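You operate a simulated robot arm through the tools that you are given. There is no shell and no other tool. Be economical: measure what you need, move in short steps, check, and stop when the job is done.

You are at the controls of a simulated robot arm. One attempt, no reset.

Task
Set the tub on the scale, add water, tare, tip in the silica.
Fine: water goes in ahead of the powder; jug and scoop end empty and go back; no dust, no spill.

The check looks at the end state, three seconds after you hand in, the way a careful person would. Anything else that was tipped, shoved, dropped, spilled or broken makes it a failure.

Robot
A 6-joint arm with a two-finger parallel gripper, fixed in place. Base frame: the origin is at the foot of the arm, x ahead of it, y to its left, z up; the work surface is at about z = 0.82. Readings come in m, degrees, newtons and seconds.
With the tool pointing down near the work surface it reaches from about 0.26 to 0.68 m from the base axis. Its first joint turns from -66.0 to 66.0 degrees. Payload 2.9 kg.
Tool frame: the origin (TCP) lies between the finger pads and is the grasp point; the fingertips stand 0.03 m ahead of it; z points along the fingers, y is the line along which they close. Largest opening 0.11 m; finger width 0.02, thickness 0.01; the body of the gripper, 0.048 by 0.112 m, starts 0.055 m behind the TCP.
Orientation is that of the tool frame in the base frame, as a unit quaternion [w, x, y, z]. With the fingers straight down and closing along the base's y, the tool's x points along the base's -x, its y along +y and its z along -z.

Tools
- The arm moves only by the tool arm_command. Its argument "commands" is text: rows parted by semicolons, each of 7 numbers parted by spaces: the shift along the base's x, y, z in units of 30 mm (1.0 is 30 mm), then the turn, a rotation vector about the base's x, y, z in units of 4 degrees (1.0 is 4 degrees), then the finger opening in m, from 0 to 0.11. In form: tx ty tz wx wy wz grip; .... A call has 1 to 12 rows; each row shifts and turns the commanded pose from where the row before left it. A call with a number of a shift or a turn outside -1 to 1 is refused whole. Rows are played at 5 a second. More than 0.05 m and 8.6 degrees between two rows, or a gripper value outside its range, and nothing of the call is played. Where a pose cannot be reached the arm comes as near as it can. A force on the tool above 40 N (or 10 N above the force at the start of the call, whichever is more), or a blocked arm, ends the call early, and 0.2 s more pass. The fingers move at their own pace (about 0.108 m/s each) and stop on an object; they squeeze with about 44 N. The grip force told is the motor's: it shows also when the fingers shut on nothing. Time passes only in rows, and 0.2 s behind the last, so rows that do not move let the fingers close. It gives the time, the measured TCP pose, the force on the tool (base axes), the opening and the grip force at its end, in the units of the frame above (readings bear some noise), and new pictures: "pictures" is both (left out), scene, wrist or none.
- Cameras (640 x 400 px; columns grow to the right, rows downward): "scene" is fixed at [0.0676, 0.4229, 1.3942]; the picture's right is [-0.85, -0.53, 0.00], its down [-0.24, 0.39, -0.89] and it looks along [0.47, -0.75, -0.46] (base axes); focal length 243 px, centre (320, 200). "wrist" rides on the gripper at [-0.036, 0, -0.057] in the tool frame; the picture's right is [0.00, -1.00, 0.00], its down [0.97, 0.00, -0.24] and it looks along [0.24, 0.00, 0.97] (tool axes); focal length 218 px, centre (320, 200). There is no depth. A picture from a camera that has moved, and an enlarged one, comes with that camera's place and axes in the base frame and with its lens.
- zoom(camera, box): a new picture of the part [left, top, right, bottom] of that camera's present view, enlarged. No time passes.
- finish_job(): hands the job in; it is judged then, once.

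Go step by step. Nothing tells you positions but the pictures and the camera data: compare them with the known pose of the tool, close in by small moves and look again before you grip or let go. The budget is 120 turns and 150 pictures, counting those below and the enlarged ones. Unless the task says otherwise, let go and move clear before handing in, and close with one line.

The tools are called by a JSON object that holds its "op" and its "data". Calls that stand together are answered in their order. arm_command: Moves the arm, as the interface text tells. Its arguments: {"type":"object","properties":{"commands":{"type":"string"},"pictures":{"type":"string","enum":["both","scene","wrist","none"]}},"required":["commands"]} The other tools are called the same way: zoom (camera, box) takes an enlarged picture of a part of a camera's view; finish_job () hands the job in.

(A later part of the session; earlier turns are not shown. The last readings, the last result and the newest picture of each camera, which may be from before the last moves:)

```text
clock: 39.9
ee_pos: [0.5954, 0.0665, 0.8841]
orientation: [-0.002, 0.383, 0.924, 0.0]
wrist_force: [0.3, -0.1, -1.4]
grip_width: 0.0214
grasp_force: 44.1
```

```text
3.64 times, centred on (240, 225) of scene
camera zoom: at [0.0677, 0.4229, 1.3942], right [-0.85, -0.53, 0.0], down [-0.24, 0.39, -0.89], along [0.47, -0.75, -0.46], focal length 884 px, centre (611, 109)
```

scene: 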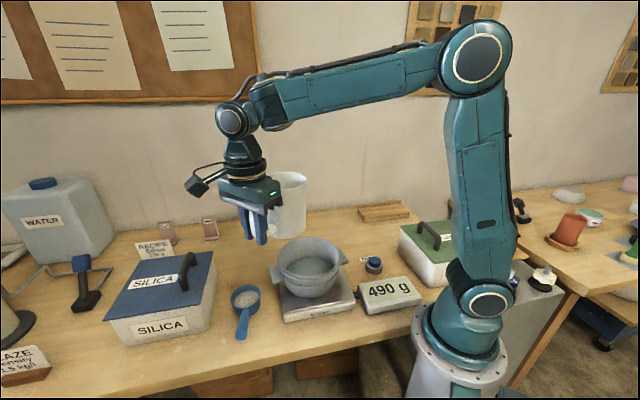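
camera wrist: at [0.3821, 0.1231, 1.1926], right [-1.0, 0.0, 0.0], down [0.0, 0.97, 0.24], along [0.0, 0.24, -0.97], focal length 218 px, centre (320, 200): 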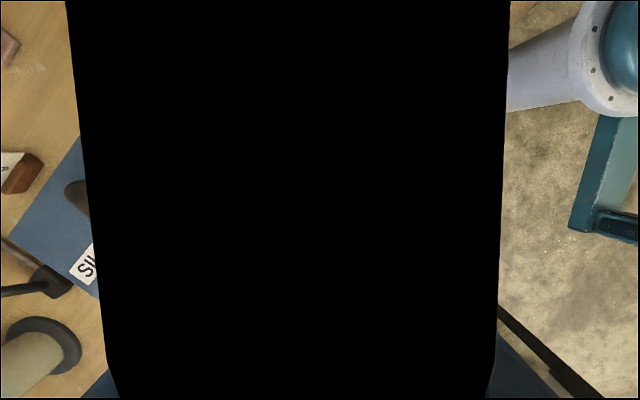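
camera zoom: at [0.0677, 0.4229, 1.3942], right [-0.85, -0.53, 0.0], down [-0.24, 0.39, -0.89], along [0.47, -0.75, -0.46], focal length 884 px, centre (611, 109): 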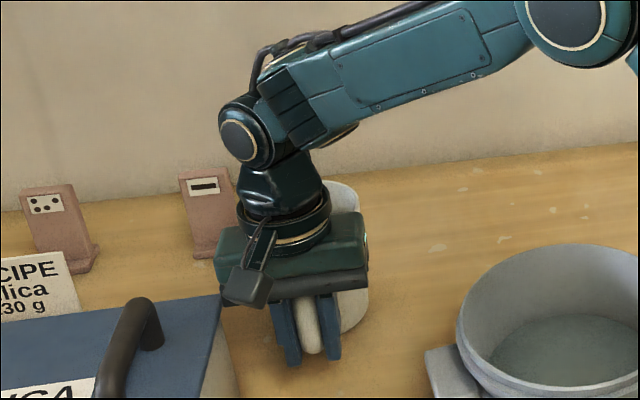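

{"op": "arm_command", "data": {"commands": "0 0 -0.1 0 0 0 0;0 0 -0.1 0 0 0 0;0 0 -0.07 0 0 0 0;0 0 0 0 0 0 0", "pictures": "none"}}

```text
clock: 40.9
ee_pos: [0.5955, 0.0666, 0.876]
orientation: [-0.001, 0.383, 0.924, -0.002]
wrist_force: [0.0, 0.6, -0.7]
grip_width: 0.0212
grasp_force: 44.0
```

{"op": "arm_command", "data": {"commands": "0 0 -0.07 0 0 0 0;0 0 0 0 0 0 0", "pictures": "none"}}

```text
clock: 41.5
ee_pos: [0.5973, 0.066, 0.8748]
orientation: [-0.001, 0.383, 0.924, -0.001]
wrist_force: [-2.3, -0.9, 8.5]
grip_width: 0.0213
grasp_force: 44.2
```

Contact with the table felt. I open and rise straight up, then look.

{"op": "arm_command", "data": {"commands": "0 0 0 0 0 0 0.03;0 0 0 0 0 0 0.06;0 0 0 0 0 0 0.06;0 0 0.6 0 0 0 0.06;0 0 0.8 0 0 0 0.06;0 0 1 0 0 0 0.06;0 0 1 0 0 0 0.06;0 0 1 0 0 0 0.06;0 0 1 0 0 0 0.06;0 0 1 0 0 0 0.06;0 0 0.5 0 0 0 0.06", "pictures": "both"}}

{"op": "zoom", "data": {"camera": "scene", "box": [180, 190, 380, 330]}}

```text
clock: 43.9
ee_pos: [0.5947, 0.0678, 1.0816]
orientation: [-0.002, 0.382, 0.924, 0.0]
wrist_force: [0.4, -0.5, -0.2]
grip_width: 0.06
grasp_force: 0.0
camera wrist: at [0.6211, 0.0407, 1.1381], right [-0.71, -0.71, 0.0], down [-0.69, 0.69, 0.24], along [-0.17, 0.17, -0.97], focal length 218 px, centre (320, 200)
```

scene: 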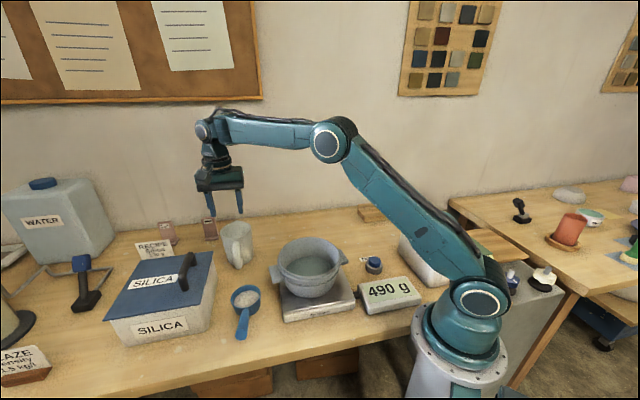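
wrist: 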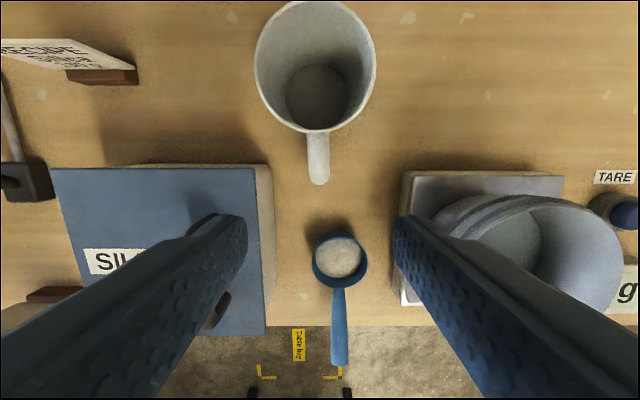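

```text
2.86 times, centred on (280, 260) of scene
camera zoom: at [0.0676, 0.4229, 1.3942], right [-0.85, -0.53, 0.0], down [-0.24, 0.39, -0.89], along [0.47, -0.75, -0.46], focal length 695 px, centre (434, 29)
```

zoom: 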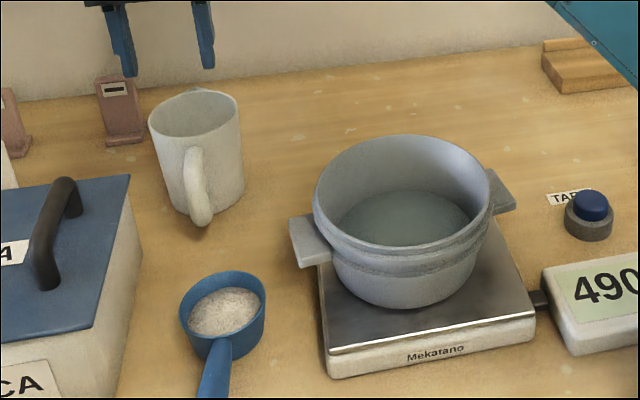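

The jug looks empty inside. I check closely that it stands flat.

{"op": "zoom", "data": {"camera": "scene", "box": [200, 205, 280, 275]}}

{"op": "zoom", "data": {"camera": "wrist", "box": [230, 0, 400, 200]}}

```text
5.71 times, centred on (240, 240) of scene
camera zoom: at [0.0676, 0.4229, 1.3942], right [-0.85, -0.53, 0.0], down [-0.24, 0.39, -0.89], along [0.47, -0.75, -0.46], focal length 1389 px, centre (777, -29)
```

zoom: 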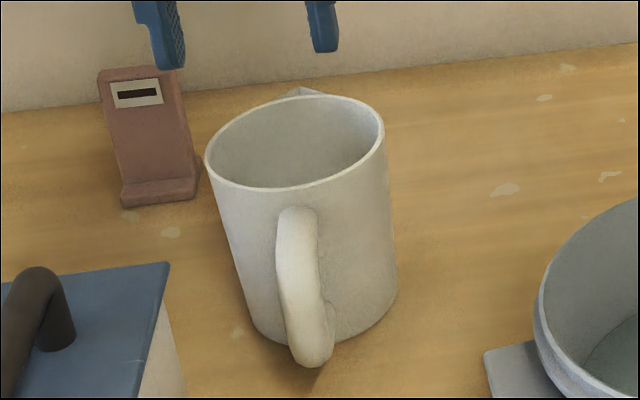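

```text
2.00 times, centred on (315, 100) of wrist
camera zoom: at [0.6211, 0.0407, 1.1381], right [-0.71, -0.71, 0.0], down [-0.69, 0.69, 0.24], along [-0.17, 0.17, -0.97], focal length 436 px, centre (330, 400)
```

zoom: 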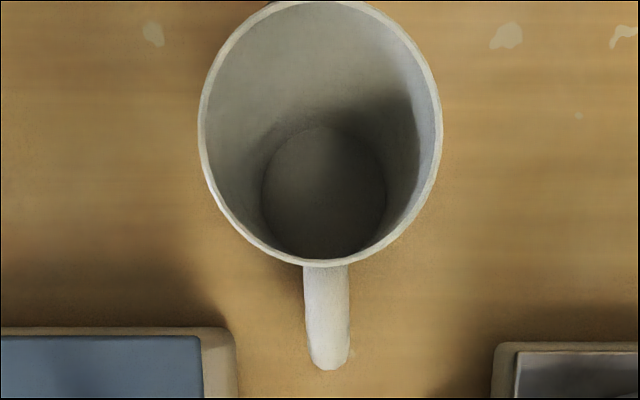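

Jug is empty and upright in its place. Next the tare button: I move above it with the fingers closed.

{"op": "arm_command", "data": {"commands": "-0.9 -0.72 0 0 0 0 0;-0.9 -0.72 0 0 0 0 0;-0.9 -0.72 0 0 0 0 0;-0.9 -0.72 0 0 0 0 0;-0.9 -0.72 0 0 0 0 0;-0.9 -0.72 0 0 0 0 0;-0.9 -0.72 0 0 0 0 0;-0.9 -0.72 0 0 0 0 0;-0.9 -0.72 -0.3 0 0 0 0;-0.9 -0.72 -0.4 0 0 0 0;-0.9 -0.72 -0.5 0 0 0 0;-0.9 -0.72 -0.5 0 0 0 0", "pictures": "both"}}

```text
clock: 46.5
ee_pos: [0.2708, -0.1939, 1.0296]
orientation: [-0.002, 0.382, 0.924, -0.001]
wrist_force: [-0.4, 0.0, 0.1]
grip_width: 0.0
grasp_force: 38.0
camera wrist: at [0.2971, -0.2195, 1.0865], right [-0.71, -0.71, 0.0], down [-0.69, 0.69, 0.24], along [-0.17, 0.17, -0.97], focal length 218 px, centre (320, 200)
```

scene: 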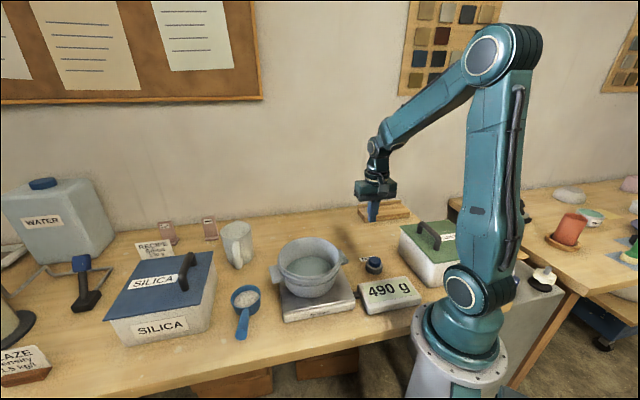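
wrist: 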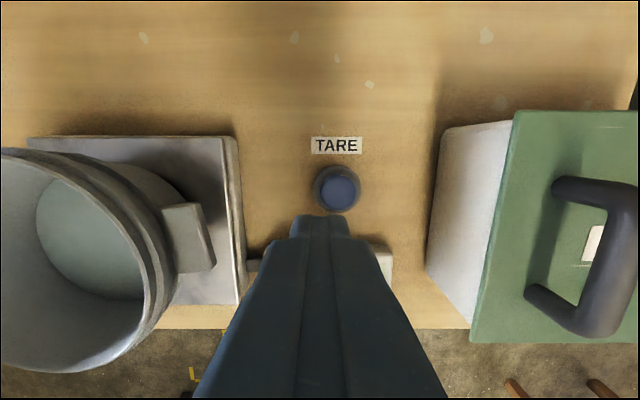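

The button centre is at about (0.252, -0.201). I move over it, descend and then press in small steps.

{"op": "arm_command", "data": {"commands": "-0.63 -0.24 -0.8 0 0 0 0;0 0 -1 0 0 0 0;0 0 -1 0 0 0 0;0 0 -0.95 0 0 0 0;0 0 0 0 0 0 0", "pictures": "wrist"}}

{"op": "zoom", "data": {"camera": "scene", "box": [330, 200, 430, 310]}}

```text
clock: 47.7
ee_pos: [0.2534, -0.2002, 0.9159]
orientation: [-0.001, 0.382, 0.924, -0.002]
wrist_force: [-0.1, -0.5, -0.1]
grip_width: 0.0
grasp_force: 38.0
camera wrist: at [0.2779, -0.2258, 0.9738], right [-0.71, -0.71, 0.0], down [-0.69, 0.69, 0.24], along [-0.17, 0.17, -0.97], focal length 218 px, centre (320, 200)
```

wrist: 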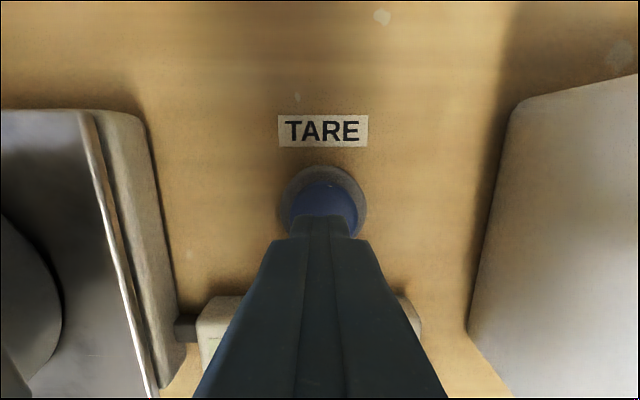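

```text
3.64 times, centred on (380, 255) of scene
camera zoom: at [0.0676, 0.4229, 1.3942], right [-0.85, -0.53, 0.0], down [-0.24, 0.39, -0.89], along [0.47, -0.75, -0.46], focal length 884 px, centre (102, 0)
```

zoom: 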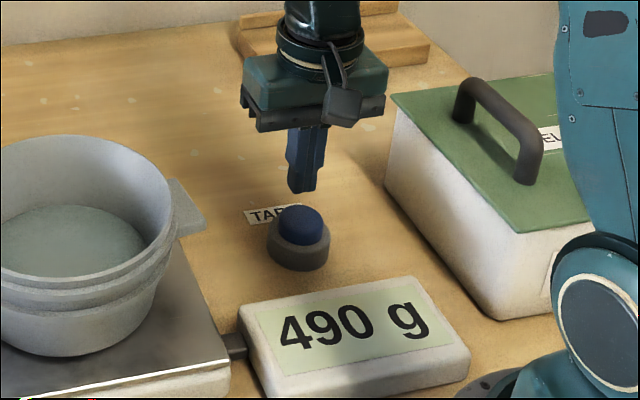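

{"op": "arm_command", "data": {"commands": "0.08 -0.08 -0.4 0 0 0 0;0 0 -0.25 0 0 0 0;0 0 -0.1 0 0 0 0;0 0 -0.07 0 0 0 0;0 0 0 0 0 0 0", "pictures": "none"}}

{"op": "zoom", "data": {"camera": "scene", "box": [330, 200, 430, 310]}}

```text
clock: 48.9
ee_pos: [0.2555, -0.2021, 0.8922]
orientation: [-0.002, 0.382, 0.924, -0.001]
wrist_force: [0.4, -0.5, 0.3]
grip_width: 0.0
grasp_force: 37.9
```

```text
3.64 times, centred on (380, 255) of scene
camera zoom: at [0.0676, 0.4229, 1.3942], right [-0.85, -0.53, 0.0], down [-0.24, 0.39, -0.89], along [0.47, -0.75, -0.46], focal length 884 px, centre (102, 0)
```

zoom: 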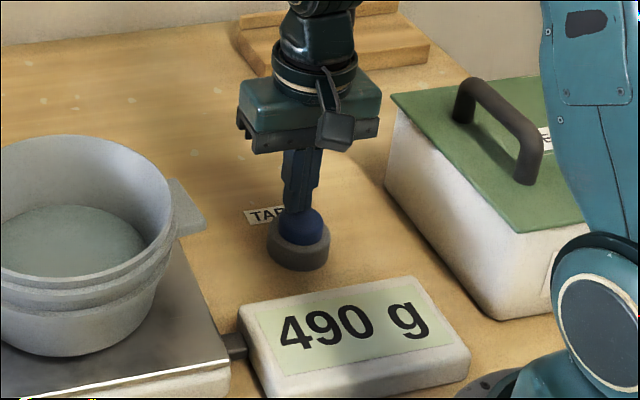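

{"op": "arm_command", "data": {"commands": "-0.05 0.05 -0.08 0 0 0 0;0 0 -0.08 0 0 0 0;0 0 -0.08 0 0 0 0;0 0 0 0 0 0 0", "pictures": "none"}}

{"op": "zoom", "data": {"camera": "scene", "box": [330, 200, 430, 310]}}

```text
clock: 49.9
ee_pos: [0.254, -0.2009, 0.8845]
orientation: [-0.002, 0.382, 0.924, -0.001]
wrist_force: [-0.3, -0.3, 1.1]
grip_width: 0.0
grasp_force: 37.9
```

```text
3.64 times, centred on (380, 255) of scene
camera zoom: at [0.0676, 0.4229, 1.3942], right [-0.85, -0.53, 0.0], down [-0.24, 0.39, -0.89], along [0.47, -0.75, -0.46], focal length 884 px, centre (102, 0)
```

zoom: 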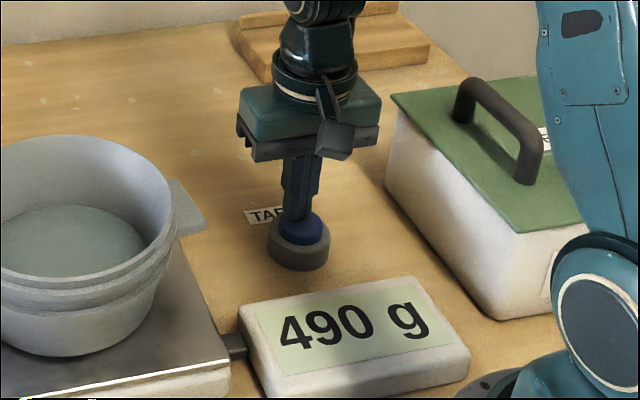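

The button is going down. A few mm more.

{"op": "arm_command", "data": {"commands": "0 0 -0.08 0 0 0 0;0 0 -0.06 0 0 0 0;0 0 0 0 0 0 0", "pictures": "none"}}

{"op": "zoom", "data": {"camera": "scene", "box": [330, 200, 430, 310]}}

```text
clock: 50.7
ee_pos: [0.2535, -0.2011, 0.8809]
orientation: [-0.002, 0.382, 0.924, -0.001]
wrist_force: [0.7, -0.4, 2.2]
grip_width: 0.0
grasp_force: 37.8
```

```text
3.64 times, centred on (380, 255) of scene
camera zoom: at [0.0676, 0.4229, 1.3942], right [-0.85, -0.53, 0.0], down [-0.24, 0.39, -0.89], along [0.47, -0.75, -0.46], focal length 884 px, centre (102, 0)
```

zoom: 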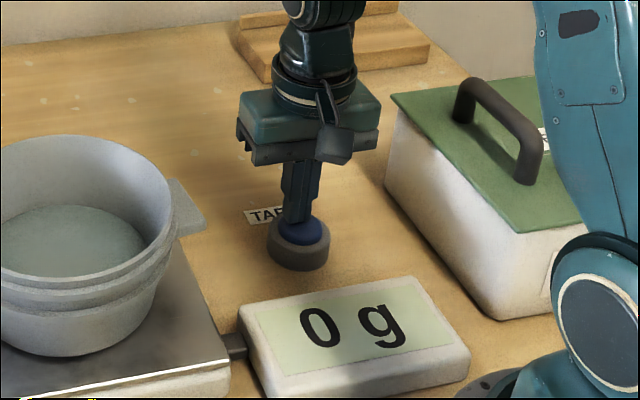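

Display reads 0 g: tared. I rise and, before taking the scoop, rehearse the tipping motion with an empty gripper, to find out which tilt the wrist can reach.

{"op": "arm_command", "data": {"commands": "0 0 1 0 0 0 0;0 0 1 0 0 0 0;0 0 1 0 0 0 0;0 0 1 0 0 0 0;0.44 0.95 0.2 0 0 -1 0;0.44 0.95 0.2 0 0 -1 0;0.44 0.95 0.2 0 0 -1 0;0.44 0.95 0.2 0 0 -1 0;0.44 0.95 0.2 0 0 -1 0;0.44 0.95 0.2 0 0 -1 0;0.44 0.95 0.2 0 0 -1 0;0.44 0.95 0.2 0 0 -1 0", "pictures": "none"}}

{"op": "arm_command", "data": {"commands": "0.44 0.95 0 0 0 -1 0;0.44 0.95 0 0 0 -1 0;0 0 0 0 0 -1 0;0 0 0 0 0 -0.25 0;0 0 0 0 -1 0 0;0 0 0 0 -1 0 0;0 0 0 0 -1 0 0;0 0 0 0 -1 0 0;0 0 0 0 -1 0 0;0 0 0 0 -1 0 0;0 0 0 0 -1 0 0;0 0 0 0 -1 0 0", "pictures": "none"}}

{"op": "arm_command", "data": {"commands": "0 0 0 0 -1 0 0;0 0 0 0 -1 0 0;0 0 0 0 -1 0 0;0 0 0 0 -1 0 0;0 0 0 0 -1 0 0;0 0 0 0 -1 0 0;0 0 0 0 -1 0 0;0 0 0 0 -1 0 0;0 0 0 0 -1 0 0;0 0 0 0 -1 0 0;0 0 0 0 -1 0 0;0 0 0 0 -1 0 0", "pictures": "scene"}}

```text
clock: 53.3
ee_pos: [0.3601, 0.0268, 1.049]
orientation: [-0.002, 0.623, 0.782, -0.001]
wrist_force: [-0.2, 0.1, -0.6]
grip_width: 0.0
grasp_force: 37.8
```

```text
clock: 55.9
ee_pos: [0.3868, 0.0848, 1.0496]
orientation: [0.194, 0.68, 0.68, 0.194]
wrist_force: [0.5, 0.8, -0.3]
grip_width: 0.0001
grasp_force: 37.8
```

```text
clock: 58.5
ee_pos: [0.4347, 0.1033, 1.0665]
orientation: [0.453, 0.541, 0.544, 0.454]
wrist_force: [0.0, -0.2, 0.4]
grip_width: 0.0
grasp_force: 38.0
out of reach, approached as far as the arm can: row 7, 8, 9, 10, 11, 12
```

scene: 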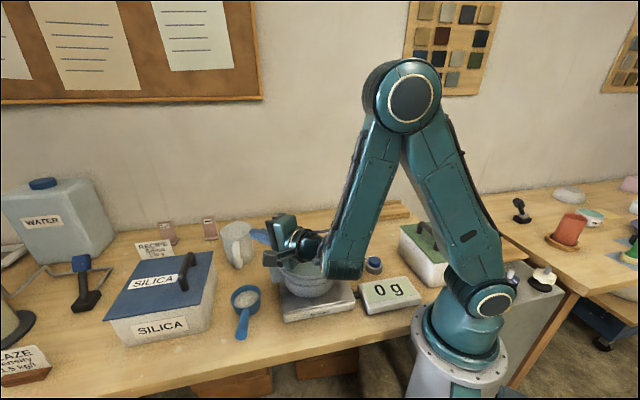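

Tared fine. Outward tipping is limited by the elbow folding at this radius. I test a variant further out with the tool yawed another -30°, still with the empty gripper.

{"op": "arm_command", "data": {"commands": "0.25 0 0.2 0 0 -0.94 0;0.25 0 0.2 0 0 -0.94 0;0.25 0 0 0 0 -0.94 0;0.25 0 0 0 0 -0.94 0;0.25 0 0 0 0 -0.94 0;0.25 0 0 0 0 -0.94 0;0.25 0 0 0 0 -0.94 0;0.25 0 0 0 0 -0.92 0;0 0 0 0 0 0 0", "pictures": "none"}}

{"op": "arm_command", "data": {"commands": "0 0 0 -0.5 -0.87 0 0;0 0 0 -0.5 -0.87 0 0;0 0 0 -0.5 -0.87 0 0;0 0 0 -0.5 -0.87 0 0;0 0 0 -0.5 -0.87 0 0;0 0 0 -0.5 -0.87 0 0;0 0 0 -0.5 -0.87 0 0;0 0 0 0 0 0 0", "pictures": "scene"}}

```text
clock: 60.5
ee_pos: [0.495, 0.1029, 1.0784]
orientation: [0.555, 0.664, 0.384, 0.322]
wrist_force: [0.3, 0.2, 0.2]
grip_width: 0.0001
grasp_force: 37.8
```

```text
clock: 62.3
ee_pos: [0.4949, 0.1016, 1.0783]
orientation: [0.61, 0.614, 0.355, 0.353]
wrist_force: [0.4, 0.1, -0.4]
grip_width: 0.0002
grasp_force: 37.7
out of reach, approached as far as the arm can: row 4, 5, 6, 7
```

scene: 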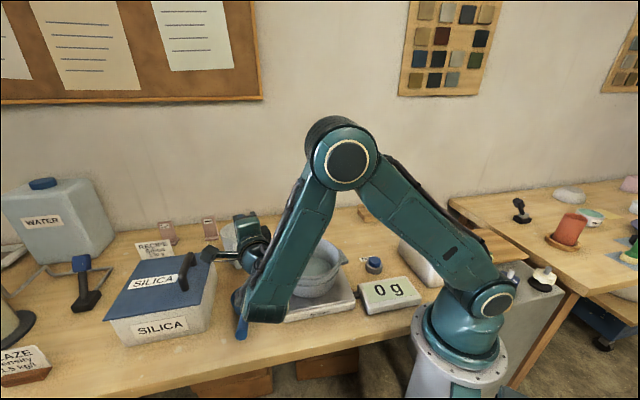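

At 90° this variant hits a joint limit, and the forearm gets low, so I drop it. Better plan: grip the scoop with the tool already leaning 40° toward the bowl, then tip forward over the jug-proven path. I back out upward and untilt.

{"op": "arm_command", "data": {"commands": "0 0 0.8 0.5 0.86 0 0;0 0 0.8 0.5 0.86 0 0;0 0 0.8 0.5 0.86 0 0;0 0 0.5 0.5 0.86 0 0;0 0 0 0.5 0.86 0 0;0 0 0 0.5 0.86 0 0;0 0 0 0.5 0.86 0 0;0 0 0 0.5 0.86 0 0;0 0 0 0.5 0.86 0 0;0 0 0 0.5 0.86 0 0;0 0 0 0.5 0.86 0 0;0 0 0 0.5 0.86 0 0", "pictures": "none"}}

{"op": "arm_command", "data": {"commands": "0 0 0 0.5 0.86 0 0;0 0 0 0.5 0.86 0 0;0 0 0 0.5 0.86 0 0;0 0 0 0.5 0.86 0 0;0 0 0 0.5 0.86 0 0;0 0 0 0.5 0.86 0 0;0 0 0 0.5 0.86 0 0;0 0 0 0.5 0.86 0 0;0 0 0 0 0 0 0", "pictures": "scene"}}

```text
clock: 64.9
ee_pos: [0.495, 0.103, 1.1647]
orientation: [0.308, 0.809, 0.467, 0.18]
wrist_force: [-0.5, -0.2, 0.6]
grip_width: 0.0
grasp_force: 37.8
```

```text
clock: 66.9
ee_pos: [0.4949, 0.103, 1.1648]
orientation: [0.075, 0.863, 0.498, 0.047]
wrist_force: [-0.6, 0.8, -0.1]
grip_width: 0.0
grasp_force: 38.1
```

scene: 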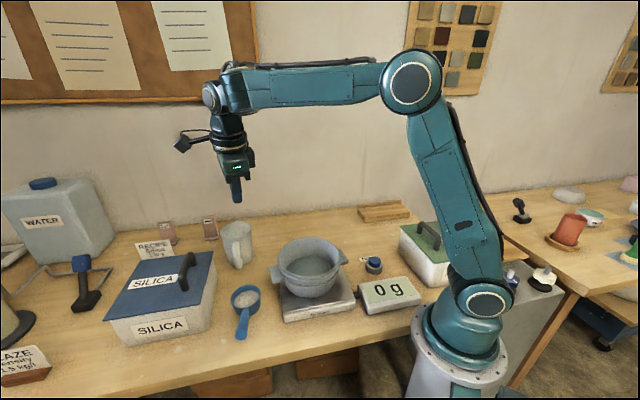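

Everything is undisturbed. I finish levelling the tool, yaw back to -45° and go above the scoop.

{"op": "arm_command", "data": {"commands": "0 0 0 0.42 0.72 0 0.05;0 0 0 0.42 0.72 0 0.05;0 0 0 0.42 0.72 0 0.05;0 0 0 0 0 1 0.05;0 0 0 0 0 1 0.05;0 0 0 0 0 1 0.05;0 0 0 0 0 1 0.05;0 0 0 0 0 1 0.05;0 0 0 0 0 1 0.05;0 0 0 0 0 1 0.05;0 0 0 0 0 1 0.05;0 0 0 0 0 1 0.05", "pictures": "none"}}

{"op": "arm_command", "data": {"commands": "-0.3 0.4 -0.4 0 0 1 0.05;-0.3 0.4 -0.4 0 0 1 0.05;-0.3 0.4 -0.4 0 0 1 0.05;-0.3 0.4 -0.4 0 0 1 0.05;-0.3 0.4 -0.4 0 0 1 0.05;-0.3 0.4 -0.4 0 0 1 0.05;-0.2 0.3 -0.4 0 0 1 0.05;-0.1 0.2 -0.3 0 0 1 0.05;0 0 -0.2 0 0 1 0.05;0 0 0 0 0 0.75 0.05;0 0 0 0 0 0 0.05", "pictures": "both"}}

{"op": "zoom", "data": {"camera": "scene", "box": [200, 270, 290, 350]}}

```text
clock: 69.5
ee_pos: [0.494, 0.1023, 1.1653]
orientation: [-0.001, 0.67, 0.742, 0.003]
wrist_force: [-0.9, -0.3, 0.6]
grip_width: 0.05
grasp_force: 0.0
```

```text
clock: 71.9
ee_pos: [0.4307, 0.1898, 1.0654]
orientation: [-0.004, 0.384, 0.923, 0.002]
wrist_force: [0.0, 0.5, -0.3]
grip_width: 0.0499
grasp_force: 0.0
camera wrist: at [0.4565, 0.163, 1.123], right [-0.71, -0.71, 0.0], down [-0.68, 0.69, 0.25], along [-0.17, 0.18, -0.97], focal length 218 px, centre (320, 200)
```

scene: 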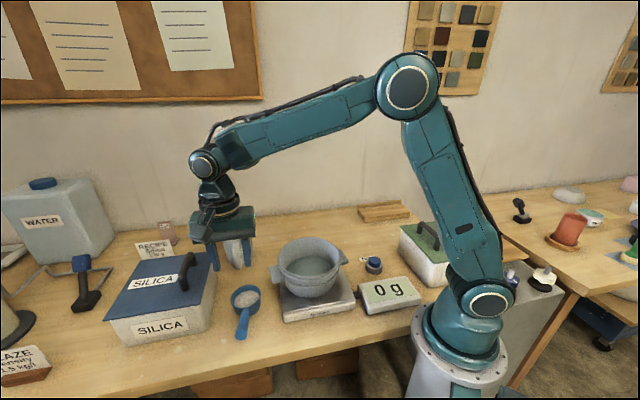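
wrist: 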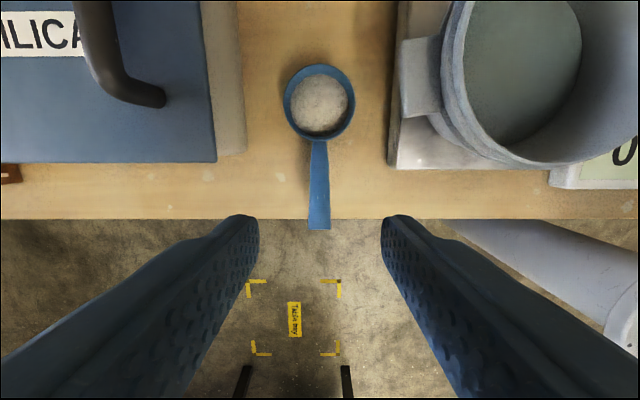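

```text
5.00 times, centred on (245, 310) of scene
camera zoom: at [0.0676, 0.4229, 1.3942], right [-0.85, -0.53, 0.0], down [-0.24, 0.39, -0.89], along [0.47, -0.75, -0.46], focal length 1216 px, centre (695, -350)
```

zoom: 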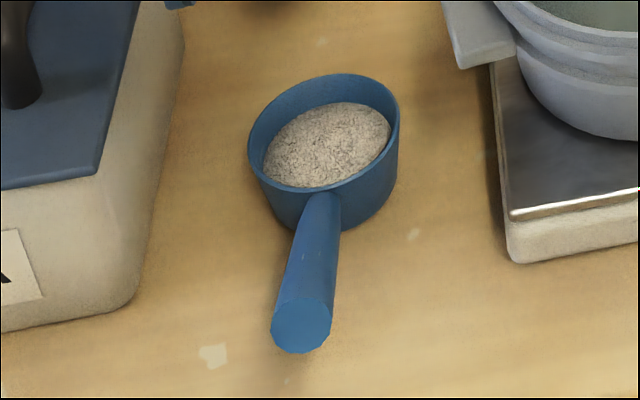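

The scoop's handle is a round bar rising slightly away from the bowl: mid-handle at about (0.432, 0.188, 0.864). I lean the tool 30° toward the bowl and descend partway.

{"op": "arm_command", "data": {"commands": "0 0 -0.5 -0.663 -0.663 0 0.05;0 0 -0.5 -0.663 -0.663 0 0.05;0 0 -0.5 -0.663 -0.663 0 0.05;0 0 -0.5 -0.663 -0.663 0 0.05;0 0 -0.5 -0.663 -0.663 0 0.05;0 0 -0.5 -0.663 -0.663 0 0.05;0 0 -0.5 -0.663 -0.663 0 0.05;0 0 -0.5 -0.663 -0.663 0 0.05;0 0 -0.5 0 0 0 0.05;0 0 0 0 0 0 0.05", "pictures": "wrist"}}

{"op": "zoom", "data": {"camera": "scene", "box": [170, 220, 310, 350]}}

```text
clock: 74.1
ee_pos: [0.4322, 0.1892, 0.9325]
orientation: [0.236, 0.371, 0.893, -0.095]
wrist_force: [-0.2, -0.6, 0.2]
grip_width: 0.0502
grasp_force: 0.2
camera wrist: at [0.4334, 0.1861, 0.9986], right [-0.71, -0.71, 0.0], down [-0.68, 0.68, -0.27], along [0.19, -0.19, -0.96], focal length 218 px, centre (320, 200)
```

wrist: 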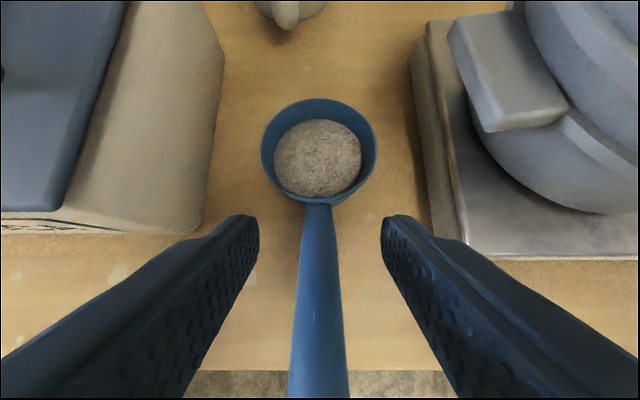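

```text
3.08 times, centred on (240, 285) of scene
camera zoom: at [0.0676, 0.4229, 1.3942], right [-0.85, -0.53, 0.0], down [-0.24, 0.39, -0.89], along [0.47, -0.75, -0.46], focal length 748 px, centre (566, -62)
```

zoom: 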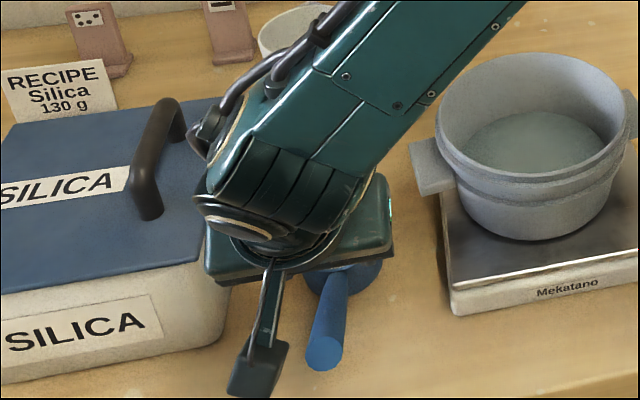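

Handle centred between the fingers. I descend to z ≈ 0.869.

{"op": "arm_command", "data": {"commands": "0 0 -0.6 0 0 0 0.05;0 0 -0.6 0 0 0 0.05;0 0 -0.5 0 0 0 0.05;0 0 -0.4 0 0 0 0.05;0 0 0 0 0 0 0.05", "pictures": "wrist"}}

{"op": "zoom", "data": {"camera": "scene", "box": [170, 240, 310, 370]}}

```text
clock: 75.3
ee_pos: [0.4323, 0.1898, 0.8675]
orientation: [0.237, 0.371, 0.893, -0.096]
wrist_force: [0.6, -0.4, 0.0]
grip_width: 0.0501
grasp_force: 0.0
camera wrist: at [0.4338, 0.1867, 0.935], right [-0.71, -0.71, 0.0], down [-0.68, 0.68, -0.27], along [0.19, -0.19, -0.96], focal length 218 px, centre (320, 200)
```

wrist: 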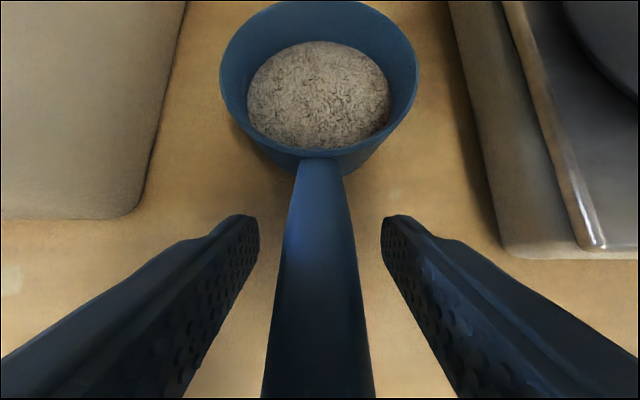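

```text
3.08 times, centred on (240, 305) of scene
camera zoom: at [0.0676, 0.4229, 1.3942], right [-0.85, -0.53, 0.0], down [-0.24, 0.39, -0.89], along [0.47, -0.75, -0.46], focal length 748 px, centre (566, -123)
```

zoom: 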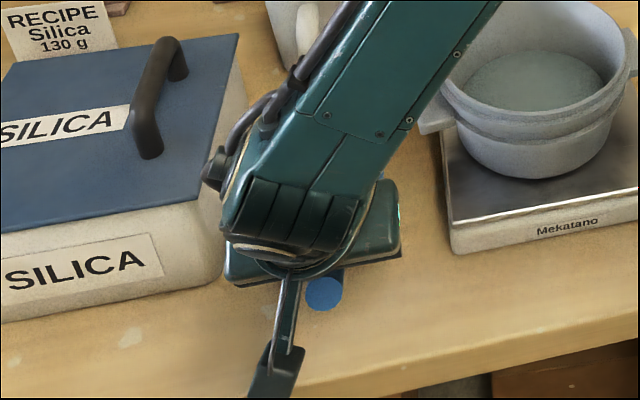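

The bar lies right between the pads. I close.

{"op": "arm_command", "data": {"commands": "0 0 0 0 0 0 0;0 0 0 0 0 0 0;0 0 0 0 0 0 0;0 0 0 0 0 0 0", "pictures": "wrist"}}

```text
clock: 76.3
ee_pos: [0.4326, 0.1912, 0.8675]
orientation: [0.236, 0.371, 0.893, -0.097]
wrist_force: [0.3, -0.2, -0.1]
grip_width: 0.0233
grasp_force: 44.2
camera wrist: at [0.4337, 0.1869, 0.9351], right [-0.71, -0.71, 0.0], down [-0.68, 0.68, -0.27], along [0.19, -0.19, -0.96], focal length 218 px, centre (320, 200)
```

wrist: 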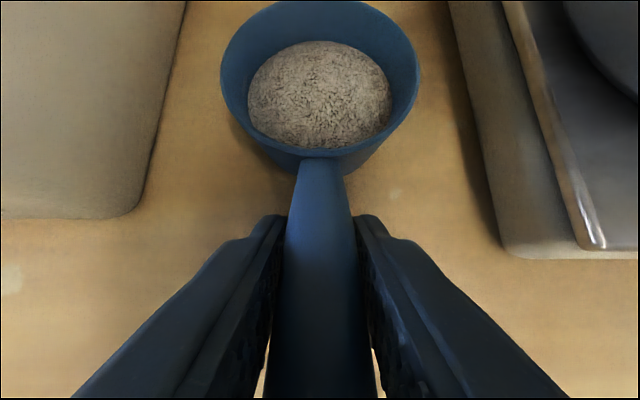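

Held at width 0.023. I note the return pose (0.4325, 0.190, 0.8675) and lift gently.

{"op": "arm_command", "data": {"commands": "0 0 0.15 0 0 0 0;0 0 0.25 0 0 0 0;0 0 0.4 0 0 0 0;0 0 0.5 0 0 0 0;0 0 0 0 0 0 0", "pictures": "wrist"}}

```text
clock: 77.5
ee_pos: [0.4301, 0.1904, 0.9063]
orientation: [0.236, 0.371, 0.893, -0.096]
wrist_force: [-0.8, 0.0, -2.4]
grip_width: 0.0235
grasp_force: 43.7
camera wrist: at [0.433, 0.1867, 0.9747], right [-0.71, -0.71, 0.0], down [-0.68, 0.68, -0.27], along [0.19, -0.19, -0.96], focal length 218 px, centre (320, 200)
```

wrist: 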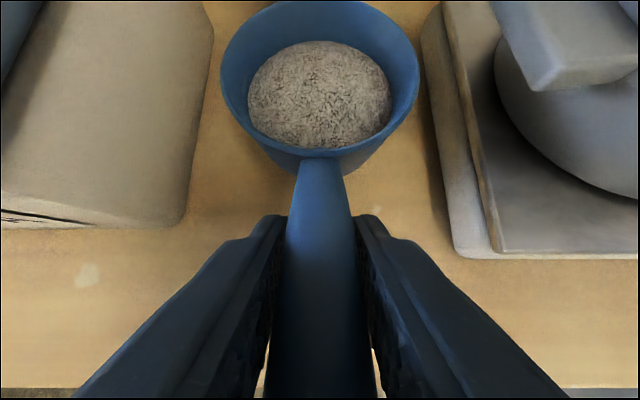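

The scoop sits firm and level. I lift it higher and then swing it around toward the tub slowly, keeping it level.

{"op": "arm_command", "data": {"commands": "0 0 0.5 0 0 0 0;0 0 0.7 0 0 0 0;0 0 0.8 0 0 0 0;0 0 0.8 0 0 0 0;0 0 0.8 0 0 0 0;0 0 0.8 0 0 -0.3 0;0 0 0.7 0 0 -0.6 0;0 0 0.5 0 0 -0.8 0;0 0 0.2 0 0 -0.8 0;0 0 0 0 0 -0.8 0;0 0 0 0 0 -0.8 0;0 0 0 0 0 -0.8 0", "pictures": "none"}}

{"op": "arm_command", "data": {"commands": "0.05 -0.2 0 0 0 -0.9 0;0.05 -0.2 0 0 0 -1 0;0.05 -0.2 0 0 0 -1 0;0.07 -0.25 0 0 0 -1 0;0.07 -0.25 0 0 0 -1 0;0.07 -0.25 0 0 0 -1 0;0.07 -0.25 0 0 0 -1 0;0.07 -0.25 0 0 0 -1 0;0.07 -0.25 0 0 0 -1 0;0.07 -0.25 0 0 0 -1 0;0.07 -0.25 0 0 0 -1 0;0.07 -0.25 0 0 0 -1 0", "pictures": "both"}}

```text
clock: 80.1
ee_pos: [0.4314, 0.1901, 1.081]
orientation: [0.216, 0.518, 0.816, -0.135]
wrist_force: [0.0, 0.8, -2.9]
grip_width: 0.0235
grasp_force: 44.3
```

```text
clock: 82.7
ee_pos: [0.4378, 0.093, 1.0615]
orientation: [0.145, 0.804, 0.538, -0.21]
wrist_force: [-0.1, -0.4, -2.0]
grip_width: 0.0235
grasp_force: 43.7
out of reach, approached as far as the arm can: row 8, 9, 10, 11, 12
camera wrist: at [0.4369, 0.0889, 1.1284], right [-0.93, 0.38, -0.01], down [0.37, 0.89, -0.27], along [-0.1, -0.25, -0.96], focal length 218 px, centre (320, 200)
```

scene: 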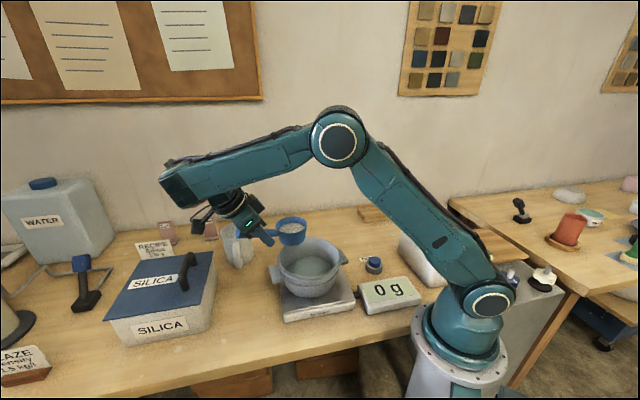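
wrist: 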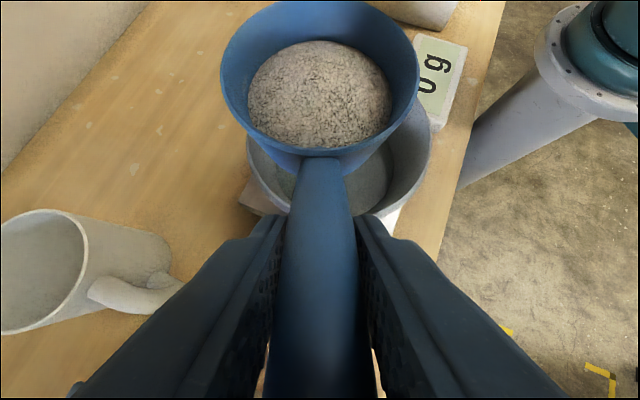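

The wrist is at a limit at yaw ≈ -112°, but the scoop is level beside the tub centre. A small first tilt will relax the wrist; then I check.

{"op": "arm_command", "data": {"commands": "0 0 0 0.866 -0.5 0 0;0 0 0 0.866 -0.5 0 0;0 0 0 0.866 -0.5 0 0;0 0 0 0 0 0 0", "pictures": "scene"}}

{"op": "zoom", "data": {"camera": "scene", "box": [200, 180, 400, 320]}}

```text
clock: 83.7
ee_pos: [0.4386, 0.0925, 1.0618]
orientation: [0.099, 0.823, 0.547, -0.119]
wrist_force: [-0.5, -0.1, -1.8]
grip_width: 0.0236
grasp_force: 44.1
```

scene: 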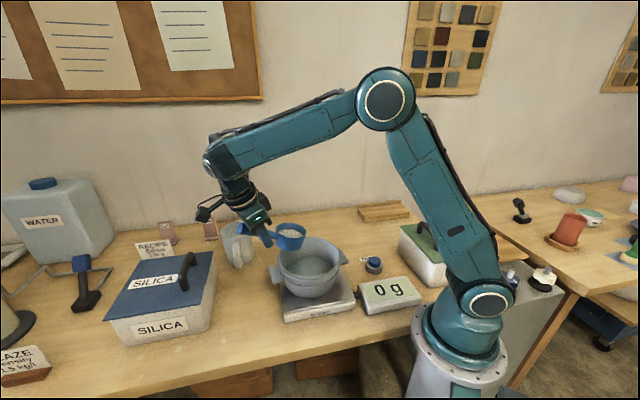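

```text
2.86 times, centred on (300, 250) of scene
camera zoom: at [0.0677, 0.4229, 1.3942], right [-0.85, -0.53, 0.0], down [-0.24, 0.39, -0.89], along [0.47, -0.75, -0.46], focal length 695 px, centre (377, 57)
```

zoom: 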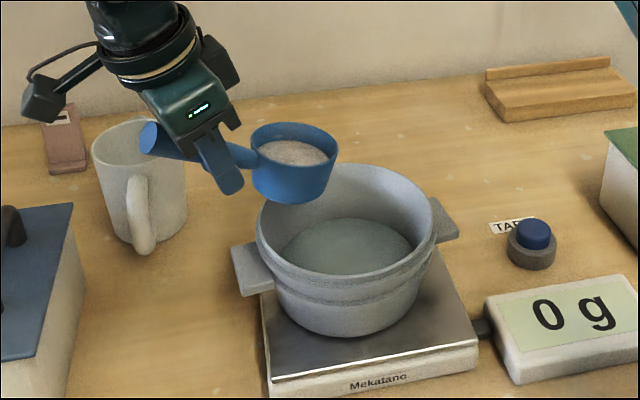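

The bowl lip is over the tub and the tilt is slight (12°). I tip on to about 40° while following with the TCP.

{"op": "arm_command", "data": {"commands": "0 0 0.1 0.92 -0.39 0 0;0 0 0.1 0.92 -0.39 0 0;0 -0.05 0.1 0.92 -0.39 0 0;-0.07 -0.14 0.1 0.92 -0.39 0 0;-0.07 -0.16 0.1 0.92 -0.39 0 0;-0.07 -0.16 0.1 0.92 -0.39 0 0;-0.07 -0.16 0 0.92 -0.39 0 0;0 0 0 0 0 0 0", "pictures": "none"}}

{"op": "zoom", "data": {"camera": "scene", "box": [200, 180, 400, 320]}}

```text
clock: 85.5
ee_pos: [0.429, 0.0726, 1.0793]
orientation: [-0.036, 0.831, 0.548, 0.085]
wrist_force: [-0.9, 0.0, -2.3]
grip_width: 0.0234
grasp_force: 44.2
```

```text
2.86 times, centred on (300, 250) of scene
camera zoom: at [0.0677, 0.4229, 1.3942], right [-0.85, -0.53, 0.0], down [-0.24, 0.39, -0.89], along [0.47, -0.75, -0.46], focal length 695 px, centre (377, 57)
```

zoom: 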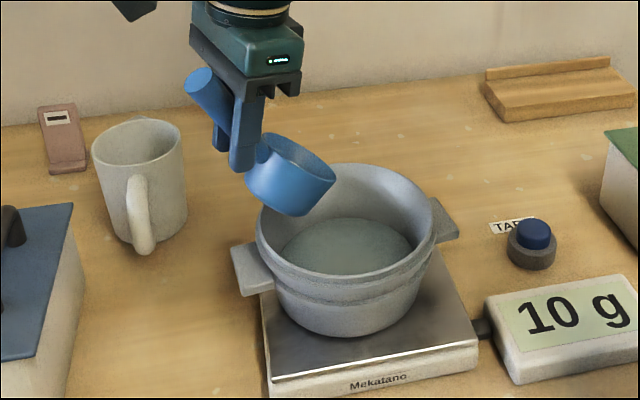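

Powder is starting to flow into the tub (10 g). I go on to 60°.

{"op": "arm_command", "data": {"commands": "-0.09 -0.2 0 0.92 -0.39 0 0;-0.09 -0.22 0 0.92 -0.39 0 0;-0.09 -0.22 0 0.92 -0.39 0 0;-0.1 -0.23 0 0.92 -0.39 0 0;-0.1 -0.24 0 0.92 -0.39 0 0;0 0 0 0 0 0 0", "pictures": "none"}}

{"op": "zoom", "data": {"camera": "scene", "box": [200, 180, 400, 320]}}

```text
clock: 86.9
ee_pos: [0.4158, 0.0382, 1.0794]
orientation: [-0.131, 0.807, 0.529, 0.226]
wrist_force: [-0.7, 1.1, -1.1]
grip_width: 0.023
grasp_force: 44.1
```

```text
2.86 times, centred on (300, 250) of scene
camera zoom: at [0.0677, 0.4229, 1.3942], right [-0.85, -0.53, 0.0], down [-0.24, 0.39, -0.89], along [0.47, -0.75, -0.46], focal length 695 px, centre (377, 57)
```

zoom: 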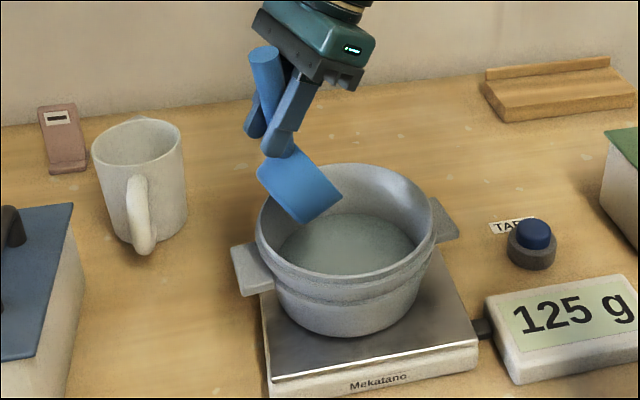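

125 g in. On to 85° to empty the scoop.

{"op": "arm_command", "data": {"commands": "-0.11 -0.25 0.05 0.92 -0.39 0 0;-0.11 -0.26 0.05 0.92 -0.39 0 0;-0.11 -0.26 0.05 0.92 -0.39 0 0;-0.11 -0.26 0.05 0.92 -0.39 0 0;-0.11 -0.26 0 0.92 -0.39 0 0;-0.11 -0.26 0 0.92 -0.39 0 0;0 0 0 0 0 0 0;0 0 0 0 0 0 0", "pictures": "none"}}

{"op": "zoom", "data": {"camera": "scene", "box": [200, 180, 400, 320]}}

```text
clock: 88.7
ee_pos: [0.3959, -0.0068, 1.0848]
orientation: [-0.24, 0.747, 0.485, 0.388]
wrist_force: [0.4, 0.1, -1.5]
grip_width: 0.0229
grasp_force: 43.9
```

```text
2.86 times, centred on (300, 250) of scene
camera zoom: at [0.0677, 0.4229, 1.3942], right [-0.85, -0.53, 0.0], down [-0.24, 0.39, -0.89], along [0.47, -0.75, -0.46], focal length 695 px, centre (377, 57)
```

zoom: 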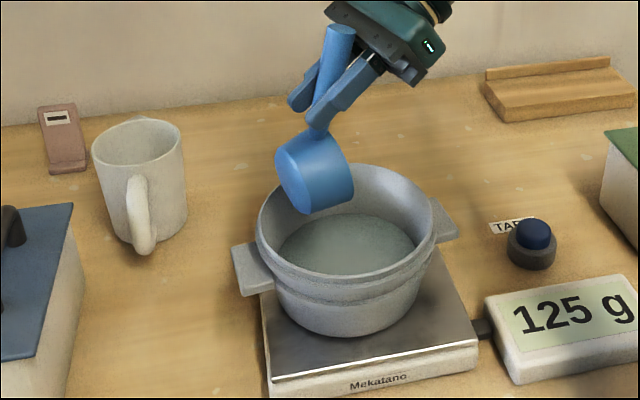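

Still 125 g; the recipe says 130, so a little may remain in the bowl. I tip a bit further.

{"op": "arm_command", "data": {"commands": "-0.11 -0.26 0 0.92 -0.39 0 0;-0.11 -0.26 0 0.92 -0.39 0 0;-0.11 -0.26 0 0.92 -0.39 0 0;-0.11 -0.26 0 0.92 -0.39 0 0;-0.09 -0.2 0 0.92 -0.39 0 0;0 0 0 0 0 0 0;0 0 0 0 0 0 0;0 0 0 0 0 0 0", "pictures": "none"}}

{"op": "zoom", "data": {"camera": "scene", "box": [200, 180, 400, 320]}}

```text
clock: 90.5
ee_pos: [0.3803, -0.0406, 1.0821]
orientation: [-0.32, 0.673, 0.432, 0.508]
wrist_force: [-0.1, 0.1, -1.6]
grip_width: 0.0231
grasp_force: 43.9
out of reach, approached as far as the arm can: row 5
```

```text
2.86 times, centred on (300, 250) of scene
camera zoom: at [0.0676, 0.4229, 1.3942], right [-0.85, -0.53, 0.0], down [-0.24, 0.39, -0.89], along [0.47, -0.75, -0.46], focal length 695 px, centre (377, 57)
```

zoom: 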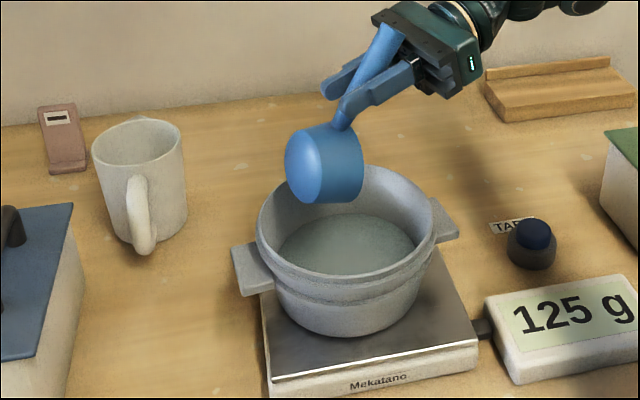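

{"op": "zoom", "data": {"camera": "wrist", "box": [0, 0, 640, 400]}}

{"op": "zoom", "data": {"camera": "scene", "box": [270, 210, 360, 310]}}

```text
1.00 times, centred on (320, 200) of wrist
camera zoom: at [0.3532, -0.0996, 1.062], right [-0.91, 0.42, -0.01], down [0.01, 0.04, 1.0], along [0.42, 0.91, -0.04], focal length 218 px, centre (320, 200)
```

zoom: 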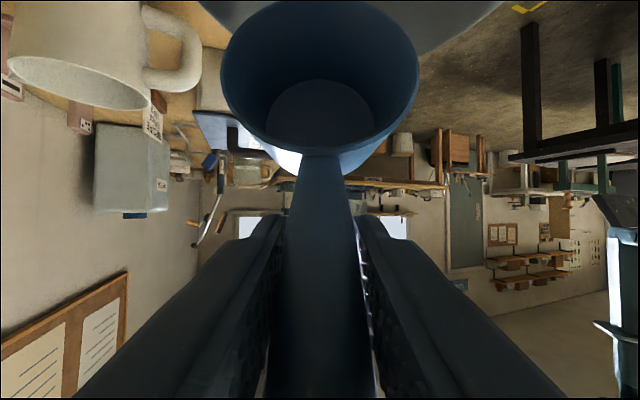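

```text
4.00 times, centred on (315, 260) of scene
camera zoom: at [0.0676, 0.4229, 1.3942], right [-0.85, -0.53, 0.0], down [-0.24, 0.39, -0.89], along [0.47, -0.75, -0.46], focal length 973 px, centre (340, -40)
```

zoom: 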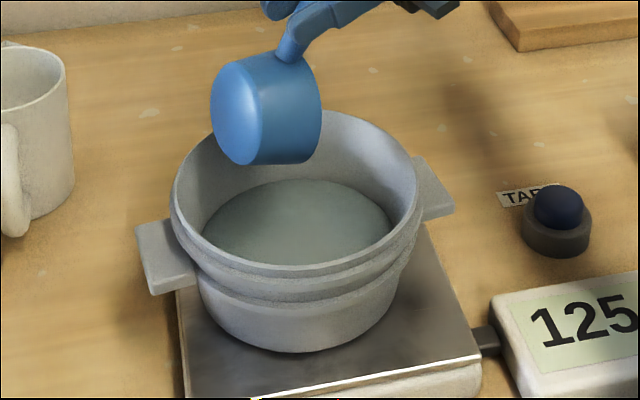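

The scoop's inside is bare, and nothing is visible on plate or table; the scoop simply held about 125 g. I reverse the tipping motion, a little higher.

{"op": "arm_command", "data": {"commands": "0.11 0.26 0.3 -0.92 0.39 0 0;0.11 0.26 0.3 -0.92 0.39 0 0;0.11 0.26 0.3 -0.92 0.39 0 0;0.11 0.26 0.2 -0.92 0.39 0 0;0.11 0.26 0 -0.92 0.39 0 0;0.11 0.26 0 -0.92 0.39 0 0;0.11 0.26 0 -0.92 0.39 0 0;0.11 0.26 0 -0.92 0.39 0 0;0.11 0.26 0 -0.92 0.39 0 0;0.11 0.26 0 -0.92 0.39 0 0;0.1 0.24 0 -0.92 0.39 0 0;0.1 0.23 0 -0.92 0.39 0 0", "pictures": "none"}}

{"op": "arm_command", "data": {"commands": "0.09 0.22 0 -0.92 0.39 0 0;0.09 0.22 0 -0.92 0.39 0 0;0.09 0.2 0 -0.92 0.39 0 0;0.07 0.16 0 -0.92 0.39 0 0;0.07 0.16 0 -0.92 0.39 0 0;0.07 0.16 0 -0.92 0.39 0 0;0.07 0.14 0 -0.92 0.39 0 0;0 0.05 0 -0.92 0.39 0 0;0 0 0 0 0 0 0", "pictures": "none"}}

```text
clock: 93.1
ee_pos: [0.4188, 0.0522, 1.1146]
orientation: [-0.112, 0.815, 0.534, 0.198]
wrist_force: [0.1, -0.5, -0.9]
grip_width: 0.0231
grasp_force: 44.1
```

```text
clock: 95.1
ee_pos: [0.4362, 0.091, 1.114]
orientation: [0.042, 0.832, 0.552, -0.033]
wrist_force: [0.3, -0.2, -1.3]
grip_width: 0.023
grasp_force: 43.3
```

Clear of the tub. I rotate back to the exact grasp orientation while moving above the scoop's place.

{"op": "arm_command", "data": {"commands": "0 0.19 0 -0.368 -0.045 0.977 0;0 0.19 0 -0.368 -0.045 0.977 0;0 0.19 0 -0.368 -0.045 0.977 0;0 0.19 0 -0.368 -0.045 0.977 0;0 0.19 0 -0.368 -0.045 0.977 0;0 0.19 0 -0.368 -0.045 0.977 0;0 0.19 0 -0.368 -0.045 0.977 0;0 0.19 0 -0.368 -0.045 0.977 0;0 0.2 0 -0.368 -0.045 0.977 0;0 0.2 0 -0.368 -0.045 0.977 0;0 0.2 0 -0.368 -0.045 0.977 0;0 0.2 0 -0.368 -0.045 0.977 0", "pictures": "none"}}

{"op": "arm_command", "data": {"commands": "0 0.2 -0.3 -0.368 -0.045 0.977 0;0 0.2 -0.5 -0.368 -0.045 0.977 0;0 0.2 -0.5 -0.368 -0.045 0.977 0;0 0.2 -0.6 -0.368 -0.045 0.977 0;0 0.2 -0.6 -0.368 -0.045 0.977 0;0 0 -0.6 0 0 0 0;0 0 -0.6 0 0 0 0;0 0 0 0 0 0 0", "pictures": "both"}}

```text
clock: 97.7
ee_pos: [0.4365, 0.1615, 1.1139]
orientation: [0.185, 0.529, 0.825, -0.08]
wrist_force: [0.2, 0.3, -0.8]
grip_width: 0.023
grasp_force: 44.0
```

```text
clock: 99.5
ee_pos: [0.4369, 0.1915, 1.0011]
orientation: [0.236, 0.369, 0.894, -0.095]
wrist_force: [0.8, 0.1, -0.6]
grip_width: 0.0233
grasp_force: 44.0
camera wrist: at [0.438, 0.1876, 1.0698], right [-0.71, -0.71, 0.0], down [-0.68, 0.68, -0.27], along [0.19, -0.19, -0.96], focal length 218 px, centre (320, 200)
```

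scene: 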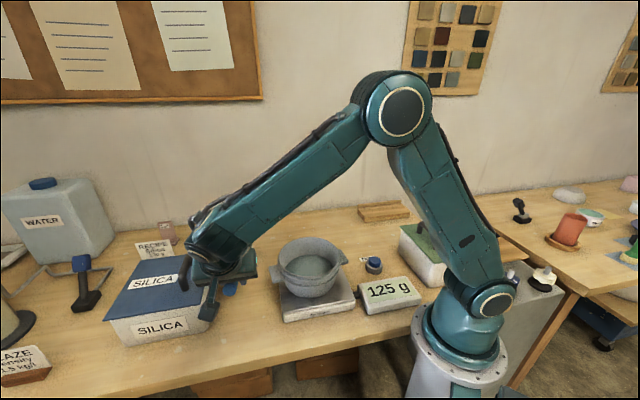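
wrist: 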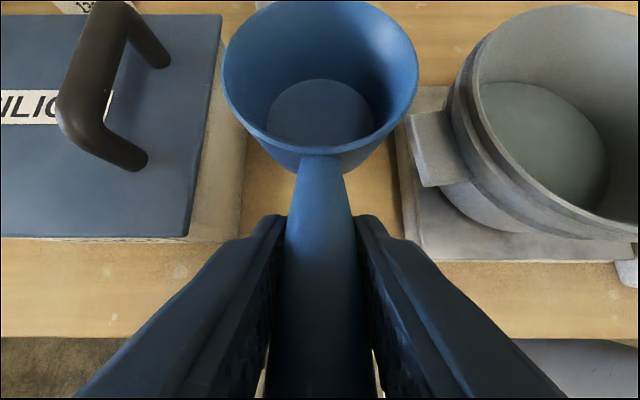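

The scoop is empty and aligned over its place. I lower it.

{"op": "arm_command", "data": {"commands": "-0.14 -0.03 -0.8 0 0 0 0;0 0 -0.9 0 0 0 0;0 0 -0.9 0 0 0 0;0 0 -0.8 0 0 0 0;0 0 -0.5 0 0 0 0;0 0 -0.3 0 0 0 0;0 0 0 0 0 0 0", "pictures": "none"}}

{"op": "arm_command", "data": {"commands": "0 0 -0.1 0 0 0 0;0 0 -0.05 0 0 0 0;0 0 0 0 0 0 0", "pictures": "wrist"}}

```text
clock: 101.1
ee_pos: [0.4311, 0.1917, 0.8775]
orientation: [0.236, 0.37, 0.894, -0.096]
wrist_force: [0.4, -0.3, 0.0]
grip_width: 0.0231
grasp_force: 44.0
```

```text
clock: 101.9
ee_pos: [0.4323, 0.1906, 0.8723]
orientation: [0.235, 0.369, 0.894, -0.095]
wrist_force: [-0.8, 0.0, -0.8]
grip_width: 0.0231
grasp_force: 44.0
camera wrist: at [0.4334, 0.1869, 0.9397], right [-0.71, -0.71, 0.0], down [-0.68, 0.68, -0.27], along [0.19, -0.19, -0.96], focal length 218 px, centre (320, 200)
```

wrist: 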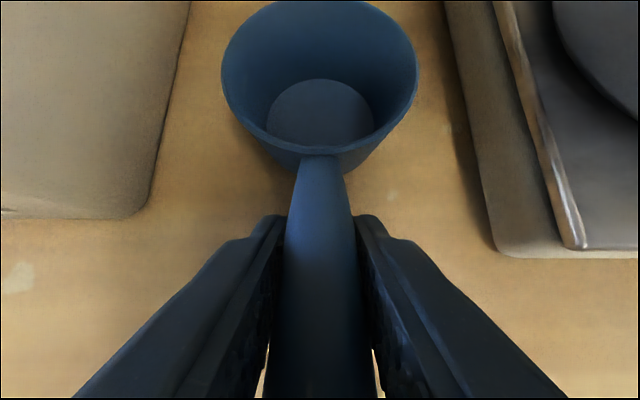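

{"op": "arm_command", "data": {"commands": "0 0 -0.08 0 0 0 0;0 0 -0.07 0 0 0 0;0 0 0 0 0 0 0", "pictures": "none"}}

```text
clock: 102.7
ee_pos: [0.4321, 0.1901, 0.8686]
orientation: [0.235, 0.371, 0.893, -0.096]
wrist_force: [-2.4, 0.8, 5.5]
grip_width: 0.0231
grasp_force: 44.5
```

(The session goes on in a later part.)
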